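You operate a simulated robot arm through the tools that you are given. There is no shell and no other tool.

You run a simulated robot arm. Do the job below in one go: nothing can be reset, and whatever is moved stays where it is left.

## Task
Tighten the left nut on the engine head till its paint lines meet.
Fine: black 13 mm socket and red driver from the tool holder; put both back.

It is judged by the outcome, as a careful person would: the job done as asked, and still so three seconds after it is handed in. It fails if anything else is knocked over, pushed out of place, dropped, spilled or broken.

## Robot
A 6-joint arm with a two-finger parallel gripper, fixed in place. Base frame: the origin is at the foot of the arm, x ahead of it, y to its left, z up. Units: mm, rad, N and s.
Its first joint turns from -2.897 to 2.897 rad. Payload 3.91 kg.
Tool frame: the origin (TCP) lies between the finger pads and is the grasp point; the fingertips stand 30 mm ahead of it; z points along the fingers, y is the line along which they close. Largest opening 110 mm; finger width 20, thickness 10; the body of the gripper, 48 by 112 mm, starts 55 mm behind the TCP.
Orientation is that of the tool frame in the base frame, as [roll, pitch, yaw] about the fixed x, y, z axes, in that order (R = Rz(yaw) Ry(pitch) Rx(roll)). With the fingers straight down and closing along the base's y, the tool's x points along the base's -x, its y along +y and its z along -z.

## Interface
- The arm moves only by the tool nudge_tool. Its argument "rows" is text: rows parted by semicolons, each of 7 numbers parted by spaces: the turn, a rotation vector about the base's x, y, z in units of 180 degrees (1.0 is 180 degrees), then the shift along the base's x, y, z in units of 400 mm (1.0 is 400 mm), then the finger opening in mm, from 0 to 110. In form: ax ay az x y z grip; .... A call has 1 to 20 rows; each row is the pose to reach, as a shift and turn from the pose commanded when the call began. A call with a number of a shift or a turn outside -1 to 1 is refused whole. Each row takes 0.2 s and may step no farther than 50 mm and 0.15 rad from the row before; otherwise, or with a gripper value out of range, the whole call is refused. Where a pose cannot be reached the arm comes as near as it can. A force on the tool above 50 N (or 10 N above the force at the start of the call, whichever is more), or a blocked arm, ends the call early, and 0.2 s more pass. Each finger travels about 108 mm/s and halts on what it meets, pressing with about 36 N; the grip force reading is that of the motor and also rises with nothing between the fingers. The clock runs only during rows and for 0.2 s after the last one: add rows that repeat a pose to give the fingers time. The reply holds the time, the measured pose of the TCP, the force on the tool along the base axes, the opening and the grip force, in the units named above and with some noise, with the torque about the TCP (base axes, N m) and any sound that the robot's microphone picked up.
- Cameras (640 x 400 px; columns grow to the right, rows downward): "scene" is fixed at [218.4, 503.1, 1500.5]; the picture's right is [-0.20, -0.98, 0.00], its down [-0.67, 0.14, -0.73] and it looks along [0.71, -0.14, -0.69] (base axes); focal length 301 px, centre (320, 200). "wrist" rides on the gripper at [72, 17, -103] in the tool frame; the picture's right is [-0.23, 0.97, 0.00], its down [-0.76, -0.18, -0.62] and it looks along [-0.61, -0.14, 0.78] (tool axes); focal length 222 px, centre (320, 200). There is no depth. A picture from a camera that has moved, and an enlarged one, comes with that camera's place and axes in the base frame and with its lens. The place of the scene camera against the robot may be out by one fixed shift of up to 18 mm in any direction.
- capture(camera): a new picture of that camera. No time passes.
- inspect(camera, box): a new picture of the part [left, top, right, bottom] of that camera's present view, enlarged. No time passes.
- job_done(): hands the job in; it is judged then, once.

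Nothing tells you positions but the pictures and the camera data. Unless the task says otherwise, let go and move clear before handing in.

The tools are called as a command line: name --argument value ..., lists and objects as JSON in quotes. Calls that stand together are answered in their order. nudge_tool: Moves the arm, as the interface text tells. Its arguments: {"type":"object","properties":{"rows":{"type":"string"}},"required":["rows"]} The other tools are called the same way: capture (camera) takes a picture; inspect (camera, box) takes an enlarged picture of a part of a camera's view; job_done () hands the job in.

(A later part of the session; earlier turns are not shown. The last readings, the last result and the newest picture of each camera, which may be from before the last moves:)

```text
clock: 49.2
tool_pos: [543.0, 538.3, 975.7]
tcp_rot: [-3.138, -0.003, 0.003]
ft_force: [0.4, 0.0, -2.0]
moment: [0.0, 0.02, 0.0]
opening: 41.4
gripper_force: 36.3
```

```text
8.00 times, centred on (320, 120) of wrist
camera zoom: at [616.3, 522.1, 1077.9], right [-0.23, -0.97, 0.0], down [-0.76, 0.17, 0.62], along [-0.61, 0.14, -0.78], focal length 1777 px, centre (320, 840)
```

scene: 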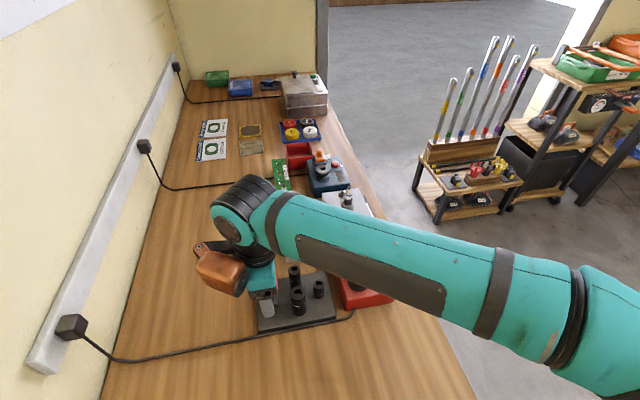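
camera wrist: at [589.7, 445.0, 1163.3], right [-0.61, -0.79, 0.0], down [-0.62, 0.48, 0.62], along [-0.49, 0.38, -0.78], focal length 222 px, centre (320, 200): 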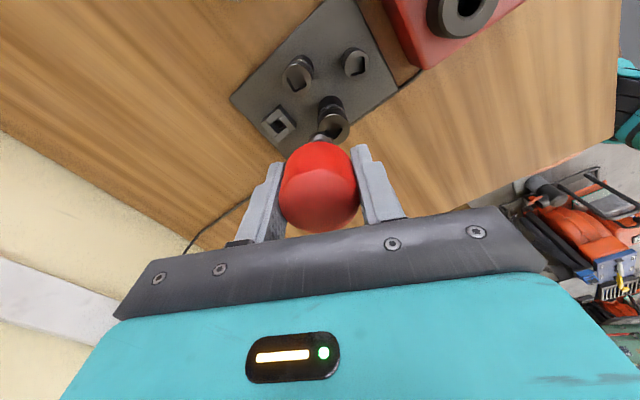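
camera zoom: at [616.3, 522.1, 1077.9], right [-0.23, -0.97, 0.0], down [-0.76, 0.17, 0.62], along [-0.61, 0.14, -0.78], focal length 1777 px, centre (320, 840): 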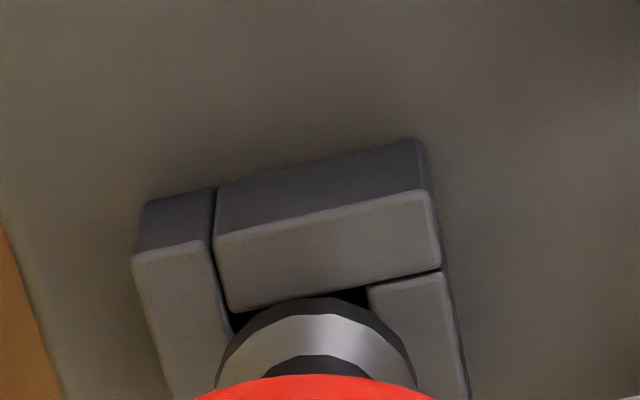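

Free again at the same depth. I continue lowering to the seat.

nudge_tool --rows "0 0 0 0 0 -0.005 30; 0 0 0 0 0 -0.01 30; 0 0 0 0 0 -0.014 30; 0 0 0 0 0 -0.017 30"

inspect --camera "scene" --box '[262, 275, 292, 305]'

inspect --camera "wrist" --box '[290, 95, 350, 145]'

```text
clock: 50.2
tool_pos: [543.3, 538.7, 969.0]
tcp_rot: [-3.137, -0.001, 0.002]
ft_force: [1.4, 1.2, 0.9]
moment: [0.05, -0.11, -0.02]
opening: 41.1
gripper_force: 35.9
```

```text
13.33 times, centred on (277, 290) of scene
camera zoom: at [218.4, 503.1, 1500.5], right [-0.2, -0.98, 0.0], down [-0.67, 0.14, -0.73], along [0.71, -0.14, -0.69], focal length 4009 px, centre (893, -1000)
```

zoom: 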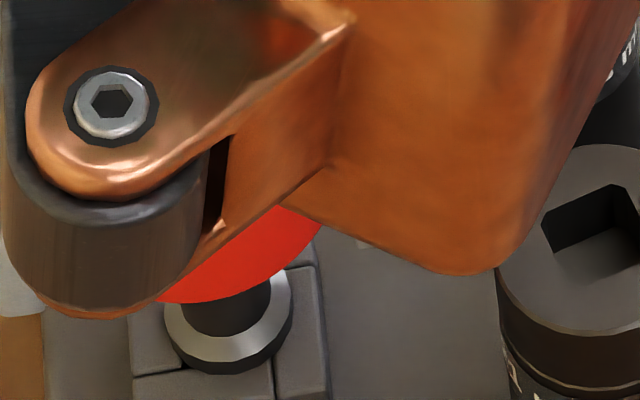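

```text
8.00 times, centred on (320, 120) of wrist
camera zoom: at [616.1, 521.5, 1071.0], right [-0.23, -0.97, 0.0], down [-0.76, 0.17, 0.62], along [-0.61, 0.14, -0.78], focal length 1777 px, centre (320, 840)
```

zoom: 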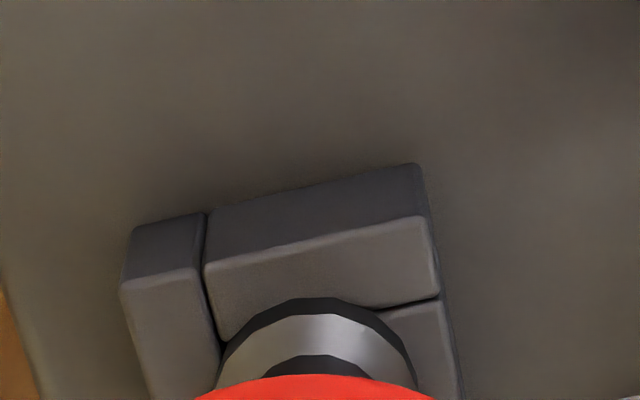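

It's in the block and just touching its seat. I lower a hair more and open the fingers.

nudge_tool --rows "0 0 0 0 0 -0.002 30; 0 0 0 0 0 -0.002 40; 0 0 0 0 0 -0.002 50; 0 0 0 0 0 -0.002 65; 0 0 0 0 0 -0.002 80; 0 0 0 0 0 -0.002 80"

inspect --camera "wrist" --box '[220, 80, 420, 240]'

```text
clock: 51.6
tool_pos: [544.3, 538.7, 968.0]
tcp_rot: [-3.138, -0.003, 0.002]
ft_force: [0.3, -0.8, 0.0]
moment: [0.01, 0.03, 0.0]
opening: 79.9
gripper_force: 0.0
```

```text
2.50 times, centred on (320, 160) of wrist
camera zoom: at [616.3, 521.4, 1070.4], right [-0.23, -0.97, 0.0], down [-0.76, 0.17, 0.62], along [-0.61, 0.14, -0.78], focal length 555 px, centre (320, 300)
```

zoom: 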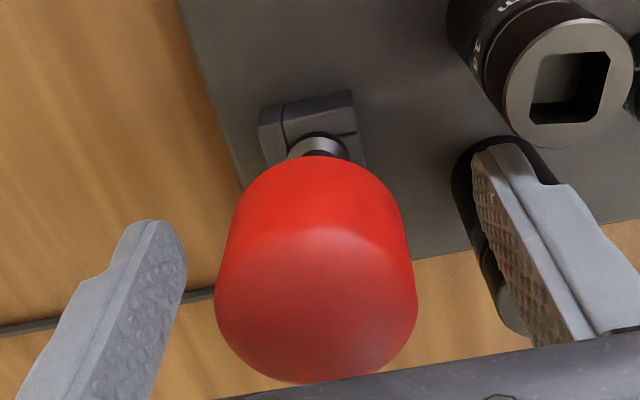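

The driver stands back in its block. I lift clear, turn to yaw -90°, and move over the 13 mm socket.

nudge_tool --rows "0 0 0 0 0 0.1 80; 0 0 0 0 0 0.2 80; 0 0 0 0 0 0.23 80; 0 0 -0.0455 0 -0.0232 0.23 80; 0 0 -0.091 0 -0.0464 0.23 80; 0 0 -0.1365 0 -0.0696 0.23 80; 0 0 -0.182 0 -0.0928 0.23 80; 0 0 -0.2275 0 -0.116 0.23 80; 0 0 -0.273 0 -0.139 0.23 80; 0 0 -0.3185 0 -0.162 0.23 80; 0 0 -0.364 0 -0.185 0.23 80; 0 0 -0.4095 0 -0.208 0.23 80; 0 0 -0.455 0.001 -0.231 0.23 80; 0 0 -0.5 0.0025 -0.2543 0.23 60; 0 0 -0.5 0.0025 -0.2543 0.23 50; 0 0 -0.5 0.0025 -0.2543 0.23 50"

capture --camera "wrist"

inspect --camera "wrist" --box '[280, 80, 360, 140]'

inspect --camera "scene" --box '[245, 240, 345, 330]'

```text
clock: 55.0
tool_pos: [544.4, 438.2, 1060.2]
tcp_rot: [-3.139, -0.001, -1.571]
ft_force: [0.6, -0.2, -0.3]
moment: [-0.01, -0.01, -0.01]
opening: 49.9
gripper_force: 0.0
```

```text
taken
camera wrist: at [527.4, 365.7, 1163.2], right [-0.97, 0.23, 0.0], down [0.18, 0.76, 0.62], along [0.14, 0.61, -0.78], focal length 222 px, centre (320, 200)
```

wrist: 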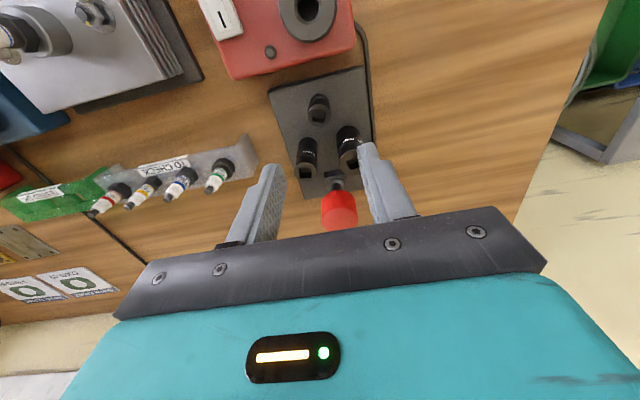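

```text
6.67 times, centred on (320, 110) of wrist
camera zoom: at [527.4, 365.7, 1163.2], right [-0.97, 0.23, 0.0], down [0.18, 0.76, 0.62], along [0.14, 0.61, -0.78], focal length 1481 px, centre (320, 800)
```

zoom: 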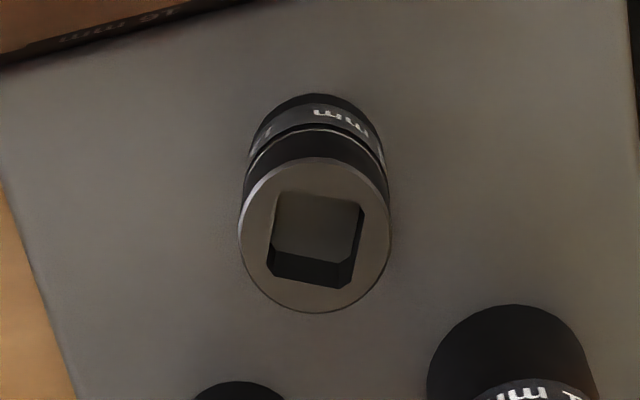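

```text
4.44 times, centred on (295, 285) of scene
camera zoom: at [218.4, 503.1, 1500.5], right [-0.2, -0.98, 0.0], down [-0.67, 0.14, -0.73], along [0.71, -0.14, -0.69], focal length 1336 px, centre (431, -178)
```

zoom: 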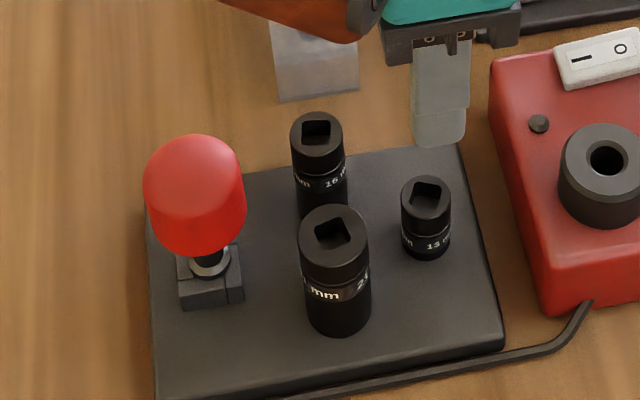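

The driver stands properly in its block and the 13 mm socket is at (545.1, 437). I trim by (+0.7, -0.7) mm and descend around the socket with the fingers at 50 mm.

nudge_tool --rows "0 0 0 0.0018 -0.0018 -0.1 50; 0 0 0 0.0018 -0.0018 -0.2 50; 0 0 0 0.0018 -0.0018 -0.25 50; 0 0 0 0.0018 -0.0018 -0.25 50"

capture --camera "wrist"

inspect --camera "scene" --box '[285, 240, 345, 300]'

```text
clock: 56.0
tool_pos: [544.2, 436.6, 957.0]
tcp_rot: [-3.138, -0.003, -1.569]
ft_force: [-0.5, 0.0, 0.9]
moment: [-0.01, 0.0, 0.03]
opening: 50.3
gripper_force: 0.0
```

```text
taken
camera wrist: at [529.4, 364.4, 1060.4], right [-0.97, 0.23, 0.0], down [0.17, 0.76, 0.62], along [0.14, 0.61, -0.78], focal length 222 px, centre (320, 200)
```

wrist: 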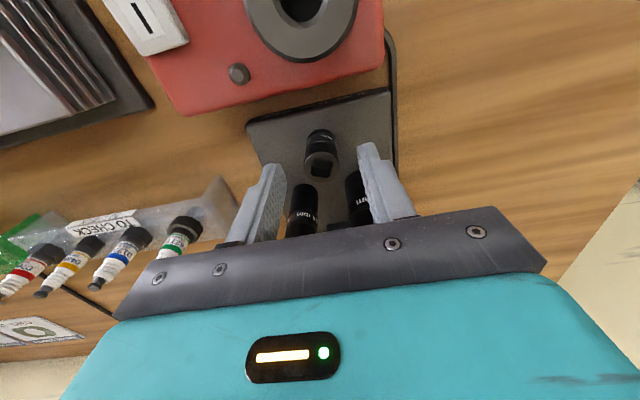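

```text
6.67 times, centred on (315, 270) of scene
camera zoom: at [218.4, 503.1, 1500.5], right [-0.2, -0.98, 0.0], down [-0.67, 0.14, -0.73], along [0.71, -0.14, -0.69], focal length 2004 px, centre (353, -267)
```

zoom: 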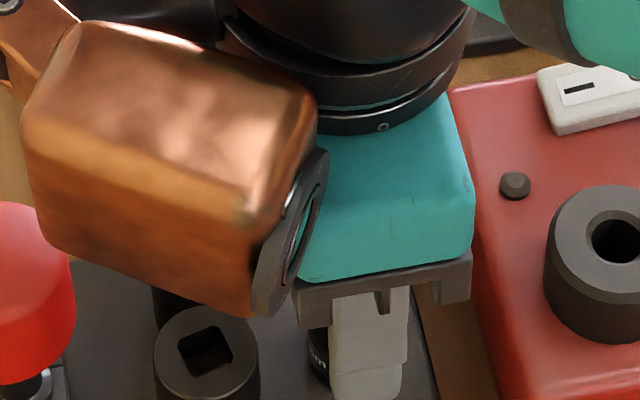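

A copper-coloured housing on the wrist hangs on the +y side at this yaw, close to the driver and other sockets. To be safe I raise, turn to yaw -45° so that housing points to the empty -x side, and re-approach.

nudge_tool --rows "0 0 0 0 0 0.1 50; 0 0 0 0 0 0.15 50; 0 0 0.0417 0 0 0.15 50; 0 0 0.0833 0 0 0.15 50; 0 0 0.125 0 0 0.15 50; 0 0 0.1667 0 0 0.15 50; 0 0 0.2083 0 0 0.15 50; 0 0 0.25 0 0 0.15 45; 0 0 0.25 0 0 0.15 40; 0 0 0.25 0 0 0.15 40"

capture --camera "scene"

inspect --camera "wrist" --box '[280, 80, 360, 150]'

```text
clock: 58.2
tool_pos: [545.6, 436.8, 1018.5]
tcp_rot: [-3.138, -0.001, -0.786]
ft_force: [0.6, -0.7, 0.3]
moment: [0.01, 0.0, 0.03]
opening: 40.0
gripper_force: 0.2
```

```text
taken
```

scene: 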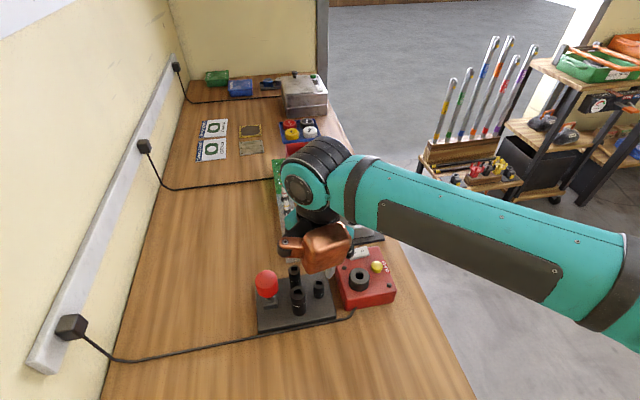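

```text
5.71 times, centred on (320, 115) of wrist
camera zoom: at [584.9, 373.7, 1121.5], right [-0.85, -0.53, 0.0], down [-0.42, 0.66, 0.62], along [-0.33, 0.53, -0.78], focal length 1269 px, centre (320, 686)
```

zoom: 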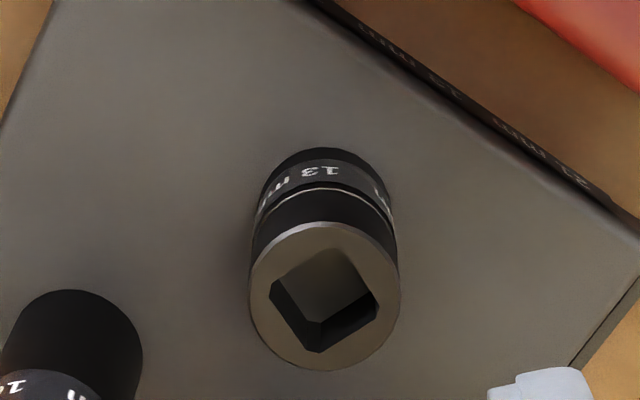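

The housing now points over empty bench, and the socket is centred under the gripper within 0.7 mm. I descend around it and close.

nudge_tool --rows "0 0 0 -0.0015 -0.0007 -0.08 40; 0 0 0 -0.0015 -0.0007 -0.14 40; 0 0 0 -0.0015 -0.0007 -0.19 40; 0 0 0 -0.0015 -0.0007 -0.19 40; 0 0 0 -0.0015 -0.0007 -0.19 40"

inspect --camera "wrist" --box '[250, 100, 390, 220]'

inspect --camera "scene" --box '[245, 230, 365, 330]'

```text
clock: 59.4
tool_pos: [545.4, 437.9, 945.3]
tcp_rot: [-3.138, -0.002, -0.783]
ft_force: [0.5, 0.1, 1.1]
moment: [-0.03, 0.03, 0.01]
opening: 39.7
gripper_force: 0.0
```

```text
3.33 times, centred on (320, 160) of wrist
camera zoom: at [584.8, 374.4, 1046.4], right [-0.85, -0.53, 0.0], down [-0.42, 0.66, 0.62], along [-0.33, 0.53, -0.78], focal length 740 px, centre (320, 333)
```

zoom: 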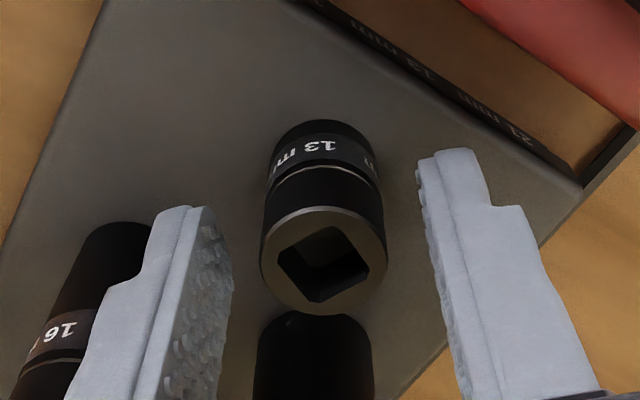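

```text
4.00 times, centred on (305, 280) of scene
camera zoom: at [218.4, 503.1, 1500.5], right [-0.2, -0.98, 0.0], down [-0.67, 0.14, -0.73], along [0.71, -0.14, -0.69], focal length 1203 px, centre (380, -120)
```

zoom: 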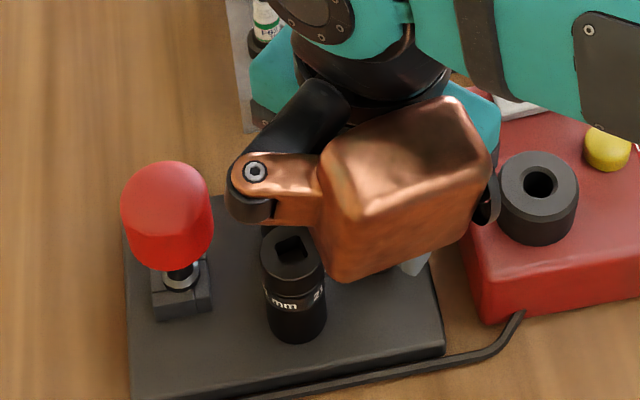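

The socket is centred between the fingers. Closing on it now.

nudge_tool --rows "0 0 0 0 0 0 32; 0 0 0 0 0 0 26; 0 0 0 0 0 0 15; 0 0 0 0 0 0 15; 0 0 0 0 0 0 15"

inspect --camera "wrist" --box '[250, 100, 390, 220]'

```text
clock: 60.6
tool_pos: [544.7, 438.2, 943.7]
tcp_rot: [-3.138, 0.0, -0.783]
ft_force: [0.5, 0.5, 2.0]
moment: [0.0, -0.02, 0.06]
opening: 22.9
gripper_force: 35.9
```

```text
3.33 times, centred on (320, 160) of wrist
camera zoom: at [584.8, 374.4, 1046.5], right [-0.85, -0.53, 0.0], down [-0.42, 0.66, 0.62], along [-0.33, 0.53, -0.78], focal length 740 px, centre (320, 333)
```

zoom: 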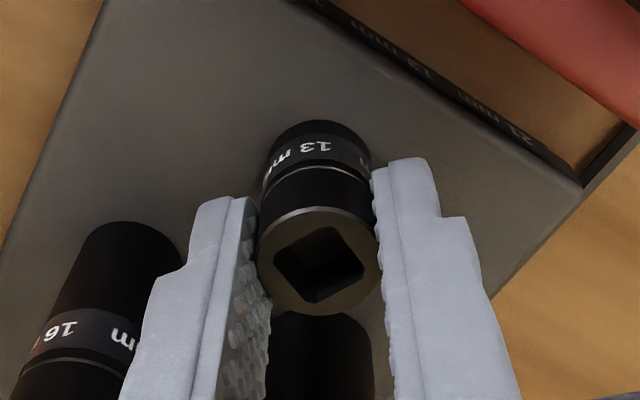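

Gripped at 22.9 mm. I lift the socket slowly and check what lies beneath it.

nudge_tool --rows "0 0 0 0 0 0.01 15; 0 0 0 0 0 0.03 15; 0 0 0 0 0 0.07 15; 0 0 0 0 0 0.12 15; 0 0 0 0 0 0.2 15; 0 0 0 0 0 0.28 15; 0 0 0 0 0 0.28 15"

inspect --camera "wrist" --box '[250, 60, 390, 200]'

inspect --camera "scene" --box '[245, 230, 365, 330]'

```text
clock: 62.2
tool_pos: [545.6, 438.7, 1055.7]
tcp_rot: [-3.137, -0.003, -0.783]
ft_force: [-0.3, 0.5, -0.5]
moment: [0.0, 0.0, -0.01]
opening: 22.7
gripper_force: 35.8
```

```text
2.86 times, centred on (320, 130) of wrist
camera zoom: at [585.2, 375.6, 1158.0], right [-0.85, -0.53, 0.0], down [-0.42, 0.66, 0.62], along [-0.33, 0.53, -0.78], focal length 635 px, centre (320, 400)
```

zoom: 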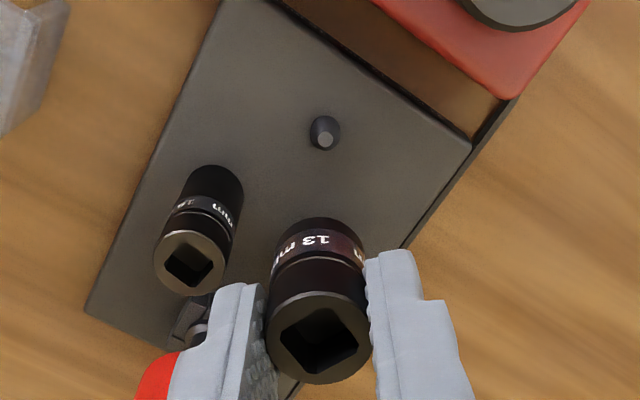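

```text
4.00 times, centred on (305, 280) of scene
camera zoom: at [218.4, 503.1, 1500.5], right [-0.2, -0.98, 0.0], down [-0.67, 0.14, -0.73], along [0.71, -0.14, -0.69], focal length 1203 px, centre (380, -120)
```

zoom: 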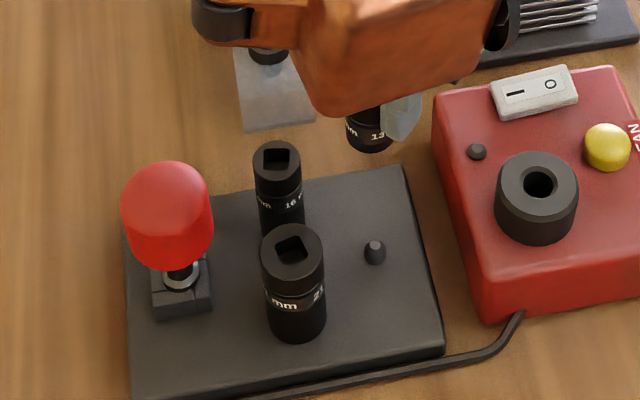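

The socket is in hand and its home is a small round peg. I zoom to measure the square's angle in the grip and locate the peg.

inspect --camera "wrist" --box '[302, 150, 340, 200]'

inspect --camera "wrist" --box '[305, 95, 341, 125]'

```text
8.00 times, centred on (321, 175) of wrist
camera zoom: at [585.2, 375.6, 1158.0], right [-0.85, -0.53, 0.0], down [-0.42, 0.66, 0.62], along [-0.33, 0.53, -0.78], focal length 1777 px, centre (312, 400)
```

zoom: 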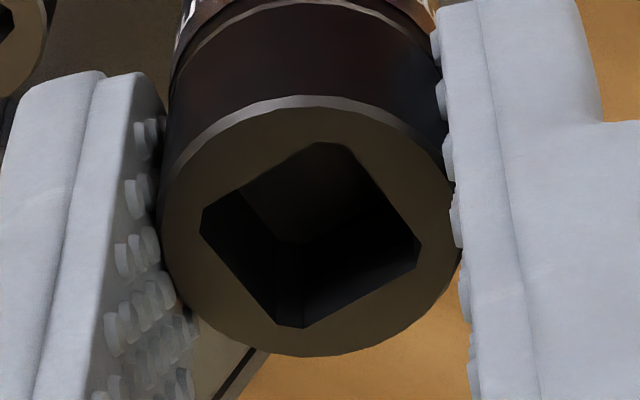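

```text
13.33 times, centred on (323, 110) of wrist
camera zoom: at [585.2, 375.6, 1158.0], right [-0.85, -0.53, 0.0], down [-0.42, 0.66, 0.62], along [-0.33, 0.53, -0.78], focal length 2962 px, centre (280, 1400)
```

zoom: 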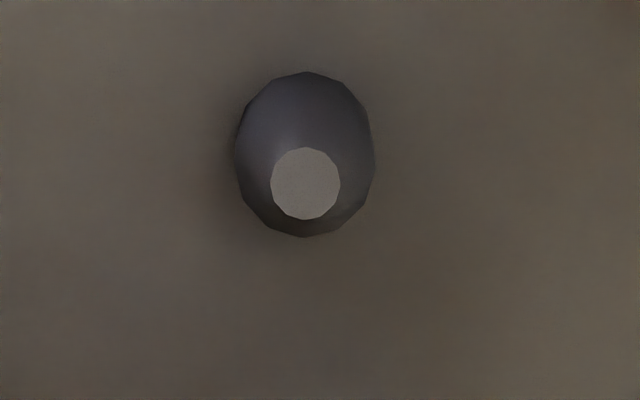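

The square is at ≈ -23.5° in the grip, the peg at ≈ (544.7, 437.2). Now I carry the socket over to the left nut, staying high, to inspect the nut from above.

nudge_tool --rows "0 0 0 0 0 0.05 15; 0 0 0 0.075 -0.06 0.075 15; 0 0 0 0.15 -0.12 0.075 15; 0 0 0 0.225 -0.18 0.075 15; 0 0 0 0.3 -0.24 0.075 15; 0 0 0 0.36 -0.29 0.075 15; 0 0 0 0.36 -0.29 0.075 15; 0 0 0 0.36 -0.29 0.075 15"

capture --camera "wrist"

capture --camera "scene"

```text
clock: 64.0
tool_pos: [689.3, 319.6, 1084.3]
tcp_rot: [-3.138, -0.002, -0.784]
ft_force: [0.6, 0.7, -0.4]
moment: [0.01, 0.03, 0.0]
opening: 22.7
gripper_force: 36.3
```

```text
taken
camera wrist: at [728.7, 256.1, 1186.4], right [-0.85, -0.53, 0.0], down [-0.42, 0.66, 0.62], along [-0.33, 0.53, -0.78], focal length 222 px, centre (320, 200)
```

wrist: 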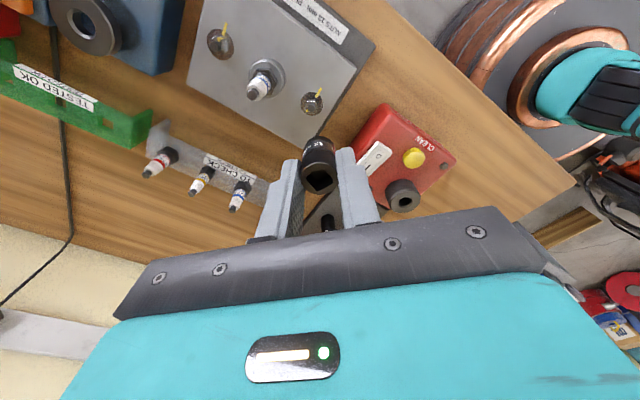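

```text
taken
```

scene: 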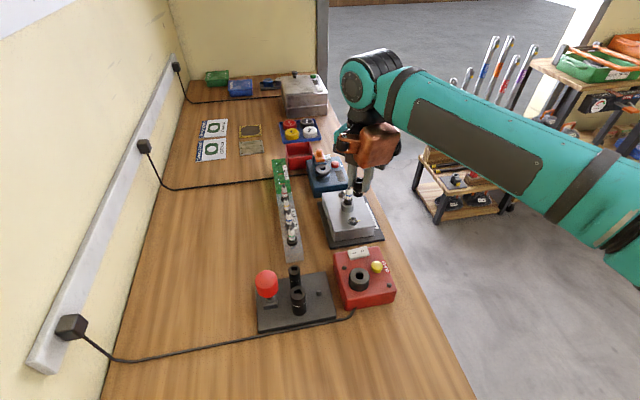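

I zoom in on the left nut, plug and marks from here.

inspect --camera "wrist" --box '[285, 78, 341, 122]'

inspect --camera "wrist" --box '[190, 10, 350, 130]'

inspect --camera "scene" --box '[315, 150, 395, 250]'

```text
9.09 times, centred on (313, 100) of wrist
camera zoom: at [728.7, 256.1, 1186.4], right [-0.85, -0.53, 0.0], down [-0.42, 0.66, 0.62], along [-0.33, 0.53, -0.78], focal length 2019 px, centre (384, 1109)
```

zoom: 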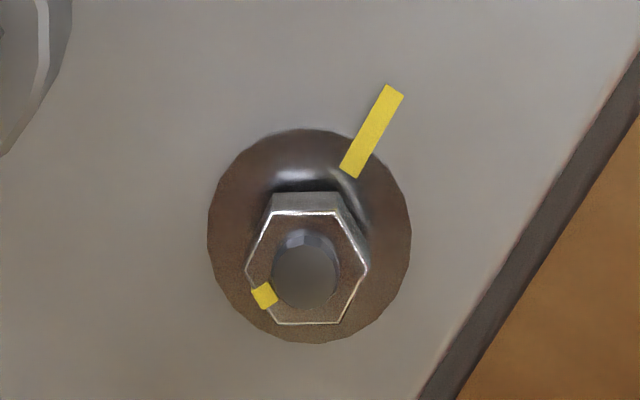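

```text
3.33 times, centred on (270, 70) of wrist
camera zoom: at [728.7, 256.1, 1186.4], right [-0.85, -0.53, 0.0], down [-0.42, 0.66, 0.62], along [-0.33, 0.53, -0.78], focal length 740 px, centre (487, 633)
```

zoom: 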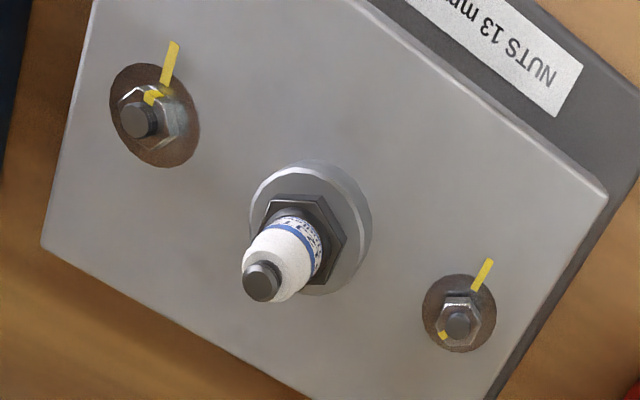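

```text
4.00 times, centred on (355, 200) of scene
camera zoom: at [218.4, 503.1, 1500.5], right [-0.2, -0.98, 0.0], down [-0.67, 0.14, -0.73], along [0.71, -0.14, -0.69], focal length 1203 px, centre (180, 200)
```

zoom: 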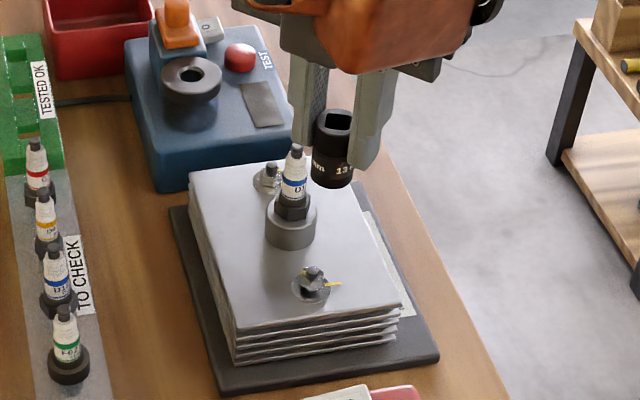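

The left nut's hex top is at ≈ (699.9, 319.5, 947) with corners at 32° (mod 60), and it must turn about 152° clockwise. I move the socket over it, trimming yaw by -4°, and stop just above to check alignment.

nudge_tool --rows "0 0 -0.0233 0.0252 0.0012 -0.05 15; 0 0 -0.0233 0.0252 0.0012 -0.1 15; 0 0 -0.0233 0.0252 0.0012 -0.15 15; 0 0 -0.0233 0.0252 0.0012 -0.175 15; 0 0 -0.0233 0.0252 0.0012 -0.175 15"

inspect --camera "wrist" --box '[270, 80, 370, 180]'

inspect --camera "scene" --box '[325, 170, 385, 230]'

```text
clock: 65.2
tool_pos: [698.5, 321.4, 1014.7]
tcp_rot: [-3.139, -0.001, -0.857]
ft_force: [0.0, 1.1, 0.0]
moment: [0.02, 0.0, -0.02]
opening: 22.9
gripper_force: 36.5
```

```text
4.00 times, centred on (320, 130) of wrist
camera zoom: at [733.3, 254.8, 1117.9], right [-0.89, -0.47, 0.0], down [-0.37, 0.69, 0.62], along [-0.29, 0.55, -0.78], focal length 888 px, centre (320, 480)
```

zoom: 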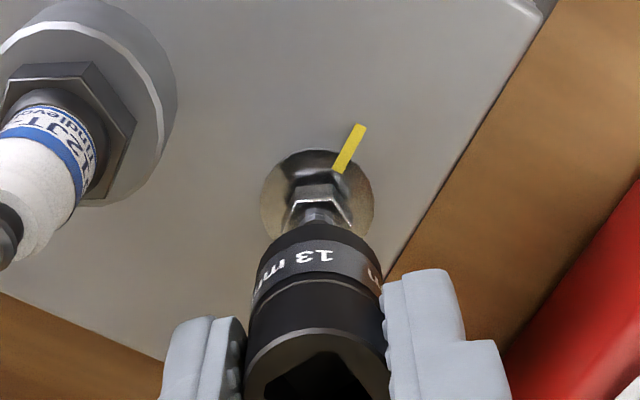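

```text
6.67 times, centred on (355, 200) of scene
camera zoom: at [218.4, 503.1, 1500.5], right [-0.2, -0.98, 0.0], down [-0.67, 0.14, -0.73], along [0.71, -0.14, -0.69], focal length 2004 px, centre (87, 200)
```

zoom: 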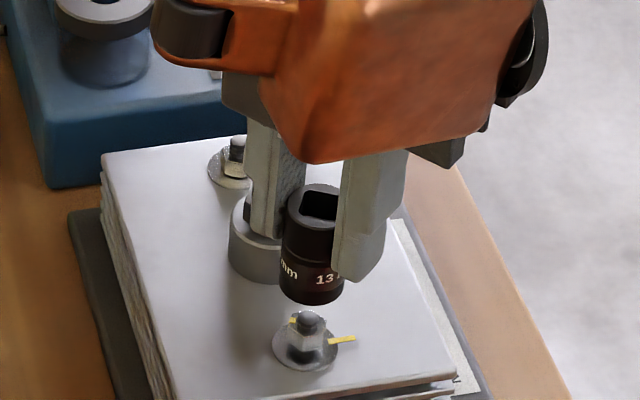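

Good view from both cameras. I zoom in for fine alignment.

inspect --camera "scene" --box '[340, 195, 366, 225]'

inspect --camera "wrist" --box '[298, 112, 342, 162]'

```text
13.33 times, centred on (353, 210) of scene
camera zoom: at [218.4, 503.1, 1500.5], right [-0.2, -0.98, 0.0], down [-0.67, 0.14, -0.73], along [0.71, -0.14, -0.69], focal length 4009 px, centre (-120, 67)
```

zoom: 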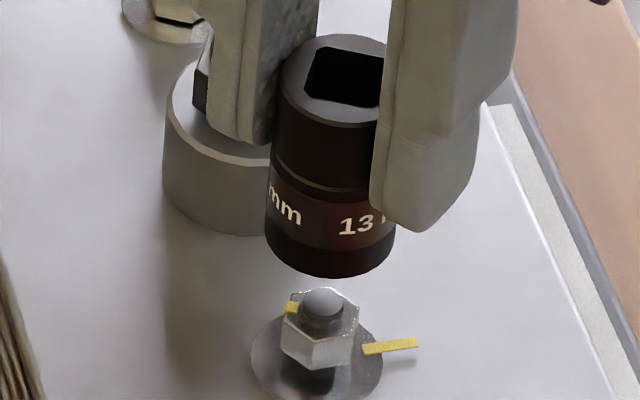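

```text
8.00 times, centred on (320, 137) of wrist
camera zoom: at [733.3, 254.8, 1117.9], right [-0.89, -0.47, 0.0], down [-0.37, 0.69, 0.62], along [-0.29, 0.55, -0.78], focal length 1777 px, centre (320, 704)
```

zoom: 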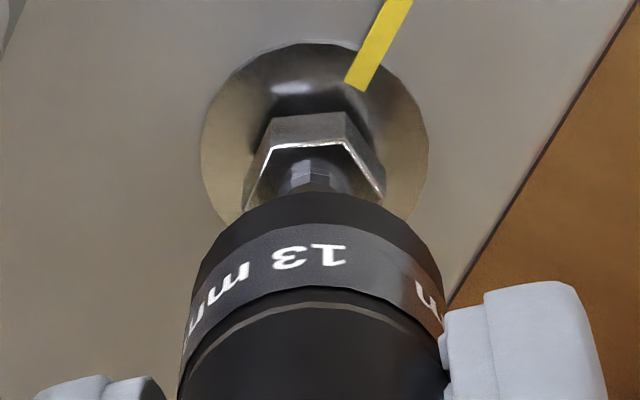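

The socket is within about 0.4 mm of the nut's axis. I trim +0.4 mm in x and lower to just above the hex.

nudge_tool --rows "0 0 0 0.001 0 -0.01 15; 0 0 0 0.001 0 -0.02 15; 0 0 0 0.001 0 -0.028 15; 0 0 0 0.001 0 -0.028 15"

inspect --camera "scene" --box '[340, 195, 366, 225]'

inspect --camera "wrist" --box '[298, 112, 342, 162]'

```text
clock: 66.2
tool_pos: [698.5, 319.7, 1004.3]
tcp_rot: [-3.139, -0.001, -0.857]
ft_force: [0.4, -0.7, -1.3]
moment: [-0.01, -0.04, 0.0]
opening: 22.7
gripper_force: 36.2
```

```text
13.33 times, centred on (353, 210) of scene
camera zoom: at [218.4, 503.1, 1500.5], right [-0.2, -0.98, 0.0], down [-0.67, 0.14, -0.73], along [0.71, -0.14, -0.69], focal length 4009 px, centre (-120, 67)
```

zoom: 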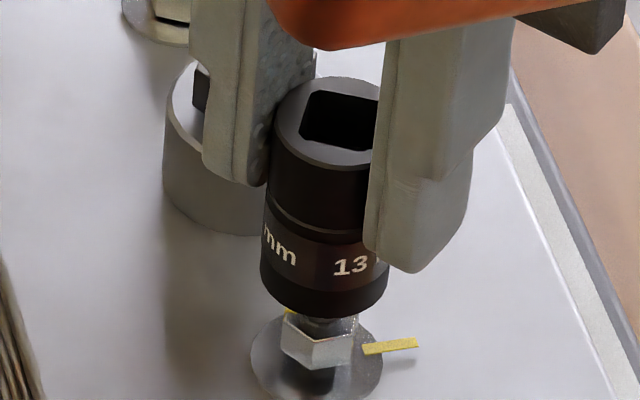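

```text
8.00 times, centred on (320, 137) of wrist
camera zoom: at [733.7, 254.9, 1107.1], right [-0.88, -0.47, 0.0], down [-0.37, 0.69, 0.62], along [-0.29, 0.55, -0.78], focal length 1777 px, centre (320, 704)
```

zoom: 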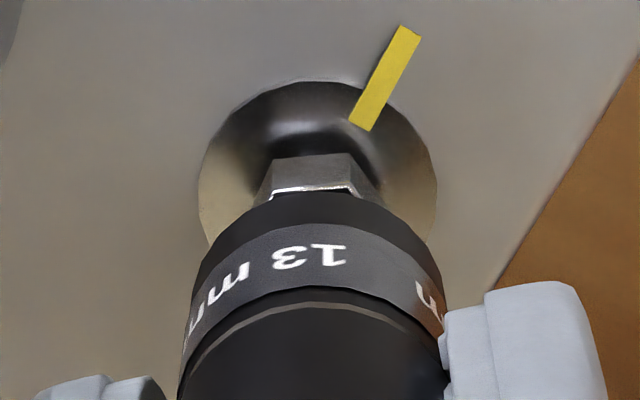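

Centred in both views. I lower in 1 mm steps to feel for the hex.

nudge_tool --rows "0 0 0 0 0 -0.0025 15; 0 0 0 0 0 -0.005 15; 0 0 0 0 0 -0.0075 15; 0 0 0 0 0 -0.01 15; 0 0 0 0 0 -0.0125 15; 0 0 0 0 0 -0.015 15"

inspect --camera "scene" --box '[340, 195, 366, 225]'

inspect --camera "wrist" --box '[298, 112, 342, 162]'

```text
clock: 67.6
tool_pos: [699.5, 322.5, 999.6]
tcp_rot: [-3.138, 0.0, -0.857]
ft_force: [0.1, -0.5, -0.1]
moment: [-0.03, 0.03, 0.02]
opening: 22.9
gripper_force: 35.7
```

```text
13.33 times, centred on (353, 210) of scene
camera zoom: at [218.4, 503.1, 1500.5], right [-0.2, -0.98, 0.0], down [-0.67, 0.14, -0.73], along [0.71, -0.14, -0.69], focal length 4009 px, centre (-120, 67)
```

zoom: 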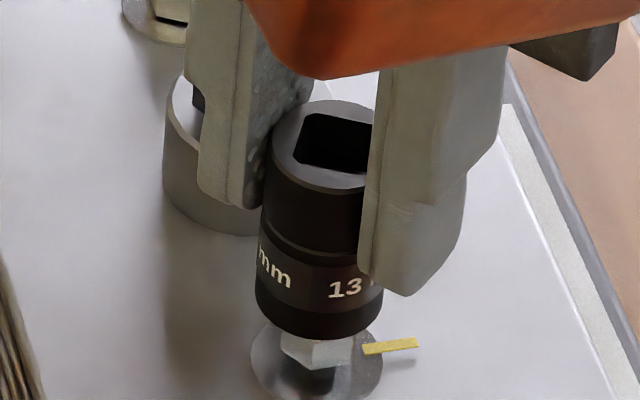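

```text
8.00 times, centred on (320, 137) of wrist
camera zoom: at [733.8, 255.4, 1101.4], right [-0.88, -0.47, 0.0], down [-0.37, 0.69, 0.62], along [-0.29, 0.55, -0.78], focal length 1777 px, centre (320, 704)
```

zoom: 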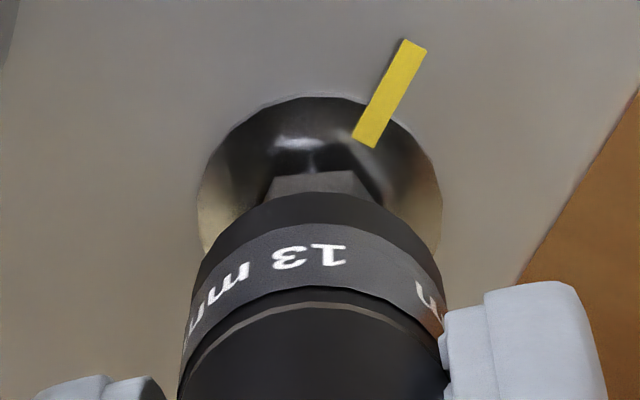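

Still no force, and the hex appears to be entering. I continue down.

nudge_tool --rows "0 0 0 0 -0.0002 -0.0025 15; 0 0 0 0 -0.0002 -0.005 15; 0 0 0 0 -0.0002 -0.0075 15; 0 0 0 0 -0.0002 -0.01 15; 0 0 0 0 -0.0002 -0.0125 15"

inspect --camera "scene" --box '[340, 195, 366, 225]'

inspect --camera "wrist" --box '[298, 112, 342, 162]'

```text
clock: 68.8
tool_pos: [700.0, 320.7, 992.3]
tcp_rot: [-3.138, 0.0, -0.857]
ft_force: [-0.5, -0.7, -1.7]
moment: [-0.01, 0.01, -0.02]
opening: 22.5
gripper_force: 35.7
```

```text
13.33 times, centred on (353, 210) of scene
camera zoom: at [218.4, 503.1, 1500.5], right [-0.2, -0.98, 0.0], down [-0.67, 0.14, -0.73], along [0.71, -0.14, -0.69], focal length 4009 px, centre (-120, 67)
```

zoom: 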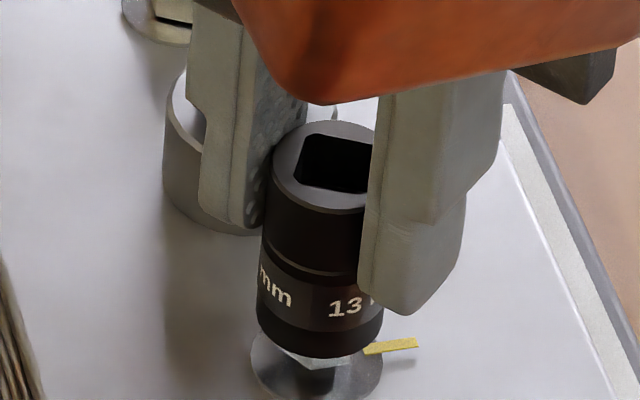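

```text
8.00 times, centred on (320, 137) of wrist
camera zoom: at [734.6, 254.7, 1095.5], right [-0.88, -0.47, 0.0], down [-0.37, 0.69, 0.62], along [-0.29, 0.55, -0.78], focal length 1777 px, centre (320, 704)
```

zoom: 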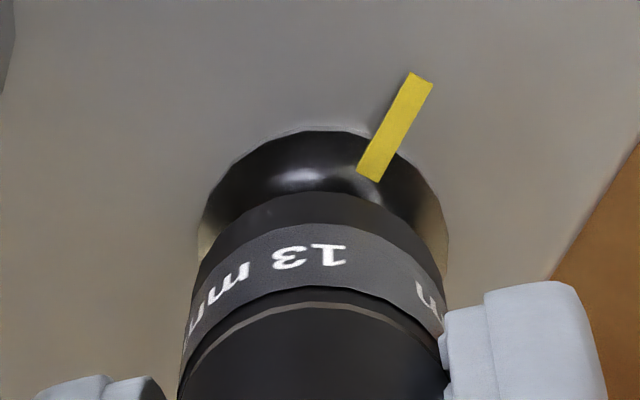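

The socket is over the nut by several millimetres already without contact. I lower further to the seat.

nudge_tool --rows "0 0 0 0 0 -0.0025 15; 0 0 0 0 0 -0.005 15; 0 0 0 0 0 -0.0075 15; 0 0 0 0 0 -0.01 15; 0 0 0 0 0 -0.0125 15"

inspect --camera "scene" --box '[340, 195, 366, 225]'

```text
clock: 70.0
tool_pos: [699.0, 321.5, 988.5]
tcp_rot: [-3.139, -0.002, -0.857]
ft_force: [0.0, -1.8, -0.4]
moment: [-0.05, 0.0, -0.03]
opening: 22.7
gripper_force: 35.9
```

```text
13.33 times, centred on (353, 210) of scene
camera zoom: at [218.4, 503.1, 1500.5], right [-0.2, -0.98, 0.0], down [-0.67, 0.14, -0.73], along [0.71, -0.14, -0.69], focal length 4009 px, centre (-120, 67)
```

zoom: 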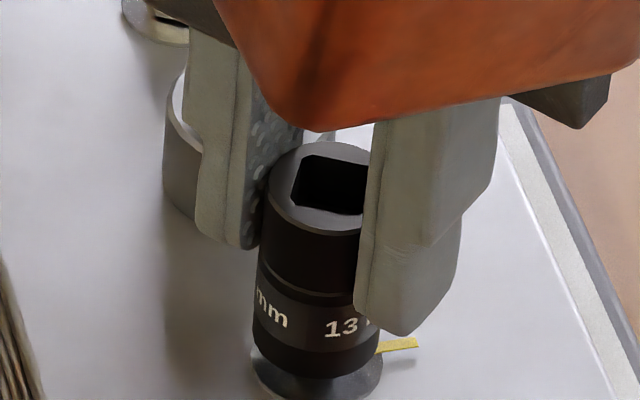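

The socket covers the nut fully with no contact load. With the socket firmly gripped I try a small clockwise turn (15°) by the fingers, watching torque and slip.

nudge_tool --rows "0 0 -0.0208 0 0 0 15; 0 0 -0.0417 0 0.0002 0 15; 0 0 -0.0625 0 0.0003 0 15; 0 0 -0.0833 0 0.0004 0 15"

inspect --camera "wrist" --box '[290, 110, 350, 200]'

inspect --camera "scene" --box '[340, 195, 366, 225]'

```text
clock: 71.0
tool_pos: [699.9, 321.5, 987.8]
tcp_rot: [-3.137, -0.002, -1.119]
ft_force: [0.3, 0.0, -1.6]
moment: [-0.02, -0.01, 0.01]
opening: 22.7
gripper_force: 36.1
```

```text
4.44 times, centred on (320, 155) of wrist
camera zoom: at [716.2, 248.2, 1091.0], right [-0.98, -0.22, 0.0], down [-0.17, 0.76, 0.62], along [-0.13, 0.61, -0.78], focal length 987 px, centre (320, 400)
```

zoom: 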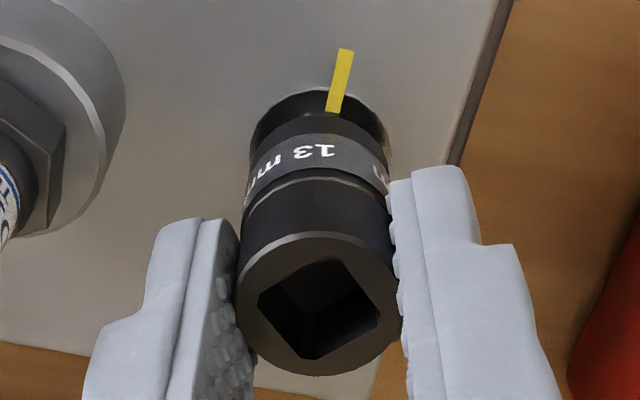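

```text
13.33 times, centred on (353, 210) of scene
camera zoom: at [218.4, 503.1, 1500.5], right [-0.2, -0.98, 0.0], down [-0.67, 0.14, -0.73], along [0.71, -0.14, -0.69], focal length 4009 px, centre (-120, 67)
```

zoom: 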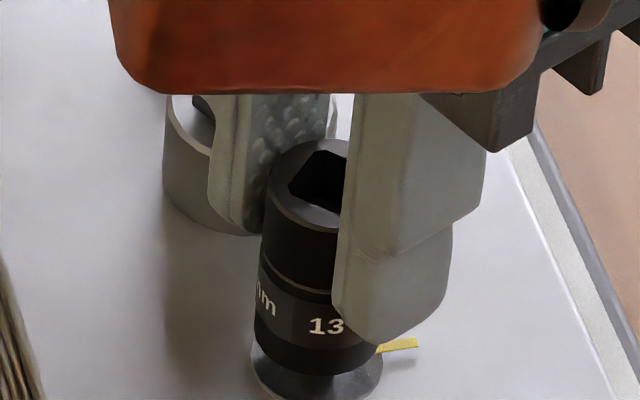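

The socket turned freely with the gripper (almost no torque). I turn another 20° and then lift to see whether the nut itself moved.

nudge_tool --rows "0 0 -0.0278 0 0.0002 0 15; 0 0 -0.0556 0 0.0003 0 15; 0 0 -0.0833 0 0.0004 0 15; 0 0 -0.1111 0 0.0006 0 15; 0 0 -0.1111 0 0.0006 0 15"

```text
clock: 72.2
tool_pos: [698.6, 322.1, 987.0]
tcp_rot: [-3.137, -0.002, -1.47]
ft_force: [1.5, -6.2, 0.2]
moment: [-0.32, -0.07, 0.0]
opening: 22.7
gripper_force: 36.0
```

A small side load appears. I lift the socket off to check the nut's mark.

nudge_tool --rows "0 0 0 0 -0.001 0.02 15; 0 0 0 0 -0.001 0.05 15; 0 0 0 0 -0.001 0.1 15; 0 0 0 0 -0.001 0.16 15; 0 0 0 0 -0.001 0.16 15"

inspect --camera "wrist" --box '[290, 80, 350, 150]'

inspect --camera "scene" --box '[340, 195, 366, 225]'

```text
clock: 73.4
tool_pos: [701.2, 321.0, 1050.2]
tcp_rot: [-3.138, -0.002, -1.47]
ft_force: [0.3, 0.0, -0.4]
moment: [-0.01, 0.02, 0.0]
opening: 22.6
gripper_force: 36.1
```

```text
5.71 times, centred on (320, 115) of wrist
camera zoom: at [691.2, 247.5, 1153.1], right [-0.99, 0.13, 0.0], down [0.1, 0.78, 0.62], along [0.08, 0.62, -0.78], focal length 1269 px, centre (320, 686)
```

zoom: 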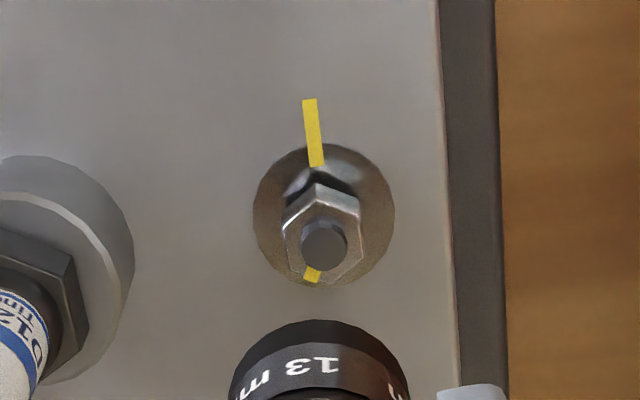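

```text
13.33 times, centred on (353, 210) of scene
camera zoom: at [218.4, 503.1, 1500.5], right [-0.2, -0.98, 0.0], down [-0.67, 0.14, -0.73], along [0.71, -0.14, -0.69], focal length 4009 px, centre (-120, 67)
```

zoom: 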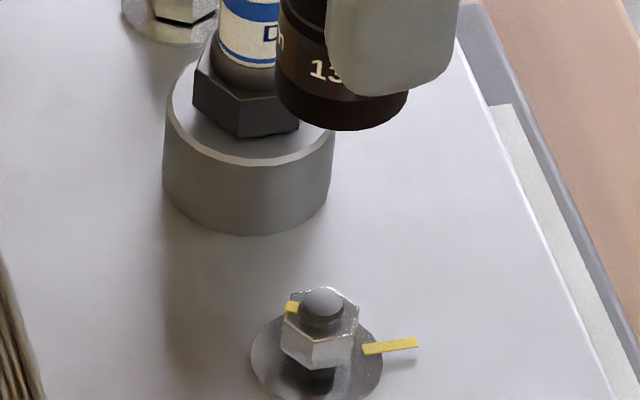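

The nut has not moved: the socket's hex has generous play. I re-centre by (-0.7, -0.6) mm, lower again, and continue clockwise until the hex actually catches.

nudge_tool --rows "0 0 0 -0.0018 -0.0015 -0.04 15; 0 0 0 -0.0018 -0.0015 -0.08 15; 0 0 0 -0.0018 -0.0015 -0.11 15; 0 0 0 -0.0018 -0.0015 -0.11 15"

inspect --camera "wrist" --box '[290, 90, 350, 160]'

inspect --camera "scene" --box '[340, 195, 366, 225]'

```text
clock: 74.4
tool_pos: [698.8, 322.5, 1010.2]
tcp_rot: [-3.138, -0.002, -1.467]
ft_force: [-0.4, 0.7, -0.9]
moment: [0.01, 0.02, -0.02]
opening: 22.8
gripper_force: 36.1
```

```text
5.71 times, centred on (320, 125) of wrist
camera zoom: at [688.8, 248.4, 1112.3], right [-0.99, 0.13, 0.0], down [0.1, 0.78, 0.62], along [0.08, 0.62, -0.78], focal length 1269 px, centre (320, 629)
```

zoom: 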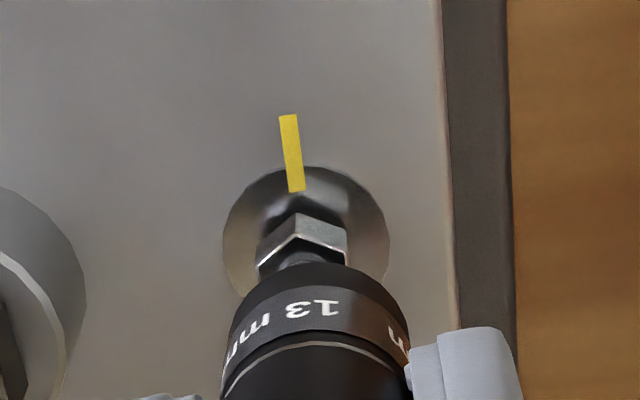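

```text
13.33 times, centred on (353, 210) of scene
camera zoom: at [218.4, 503.1, 1500.5], right [-0.2, -0.98, 0.0], down [-0.67, 0.14, -0.73], along [0.71, -0.14, -0.69], focal length 4009 px, centre (-120, 67)
```

zoom: 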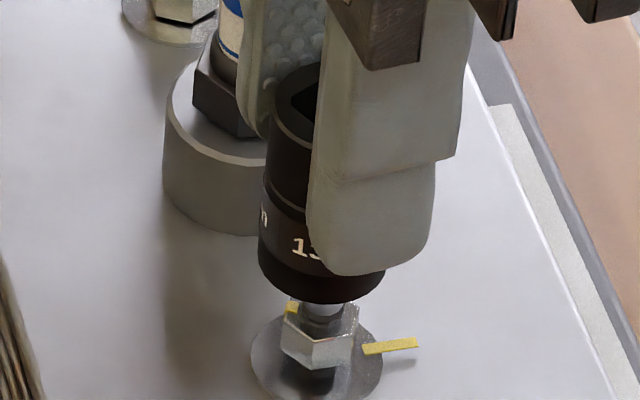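

The arm settled off by about (-1.9, +1.1) mm this time. I correct it and re-check.

nudge_tool --rows "0 0 0 0.0048 -0.0028 0 15; 0 0 0 0.0048 -0.0028 0 15; 0 0 0 0.0048 -0.0028 0 15"

inspect --camera "wrist" --box '[290, 90, 350, 160]'

inspect --camera "scene" --box '[340, 195, 366, 225]'

```text
clock: 75.2
tool_pos: [699.8, 321.0, 1008.0]
tcp_rot: [-3.138, -0.001, -1.467]
ft_force: [-0.2, 0.2, -1.0]
moment: [-0.02, 0.01, 0.05]
opening: 22.7
gripper_force: 36.4
```

```text
5.71 times, centred on (320, 125) of wrist
camera zoom: at [691.3, 246.8, 1111.5], right [-0.99, 0.13, 0.0], down [0.1, 0.78, 0.62], along [0.08, 0.62, -0.78], focal length 1269 px, centre (320, 629)
```

zoom: 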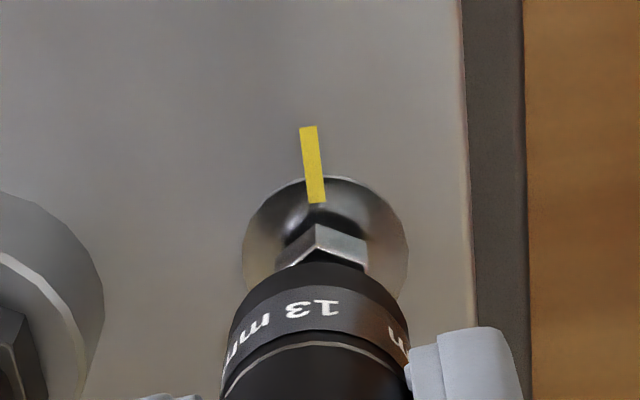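

```text
13.33 times, centred on (353, 210) of scene
camera zoom: at [218.4, 503.1, 1500.5], right [-0.2, -0.98, 0.0], down [-0.67, 0.14, -0.73], along [0.71, -0.14, -0.69], focal length 4009 px, centre (-120, 67)
```

zoom: 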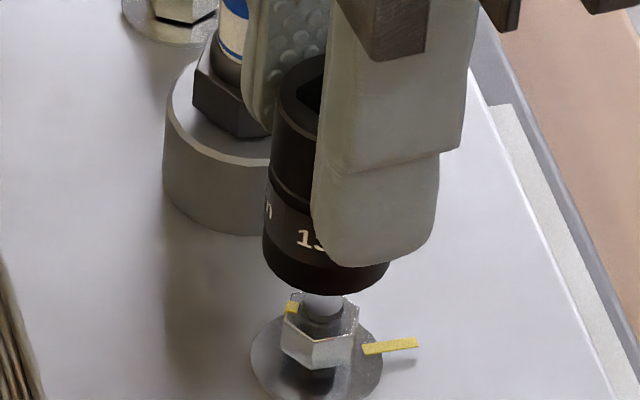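

Now off by only +0.65 mm in x. I trim and lower onto the nut.

nudge_tool --rows "0 0 0 -0.0015 0.0003 -0.007 15; 0 0 0 -0.0015 0.0003 -0.014 15; 0 0 0 -0.0015 0.0003 -0.021 15; 0 0 0 -0.0015 0.0003 -0.028 15; 0 0 0 -0.0015 0.0003 -0.028 15"

inspect --camera "wrist" --box '[290, 90, 350, 160]'

inspect --camera "scene" --box '[340, 195, 366, 225]'

```text
clock: 76.4
tool_pos: [700.2, 318.9, 997.9]
tcp_rot: [-3.137, -0.002, -1.468]
ft_force: [0.3, 0.2, -0.5]
moment: [0.03, 0.0, 0.01]
opening: 22.6
gripper_force: 36.5
```

```text
5.71 times, centred on (320, 125) of wrist
camera zoom: at [690.7, 245.6, 1099.9], right [-0.99, 0.13, 0.0], down [0.1, 0.78, 0.62], along [0.08, 0.62, -0.78], focal length 1269 px, centre (320, 629)
```

zoom: 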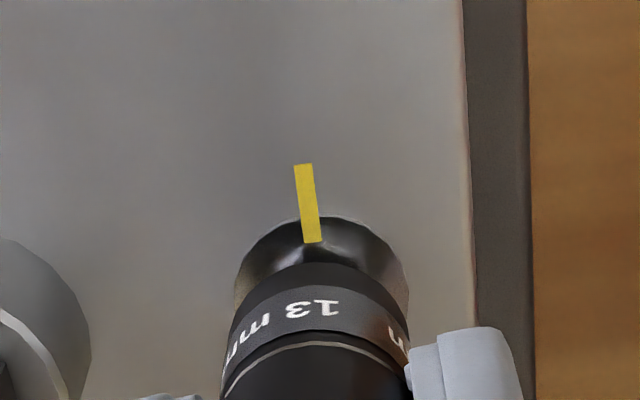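

```text
13.33 times, centred on (353, 210) of scene
camera zoom: at [218.4, 503.1, 1500.5], right [-0.2, -0.98, 0.0], down [-0.67, 0.14, -0.73], along [0.71, -0.14, -0.69], focal length 4009 px, centre (-120, 67)
```

zoom: 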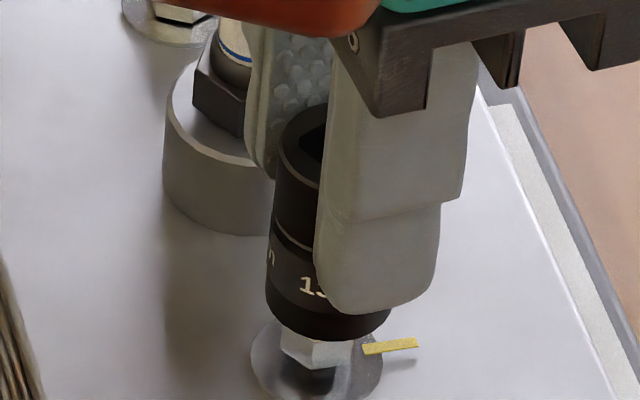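

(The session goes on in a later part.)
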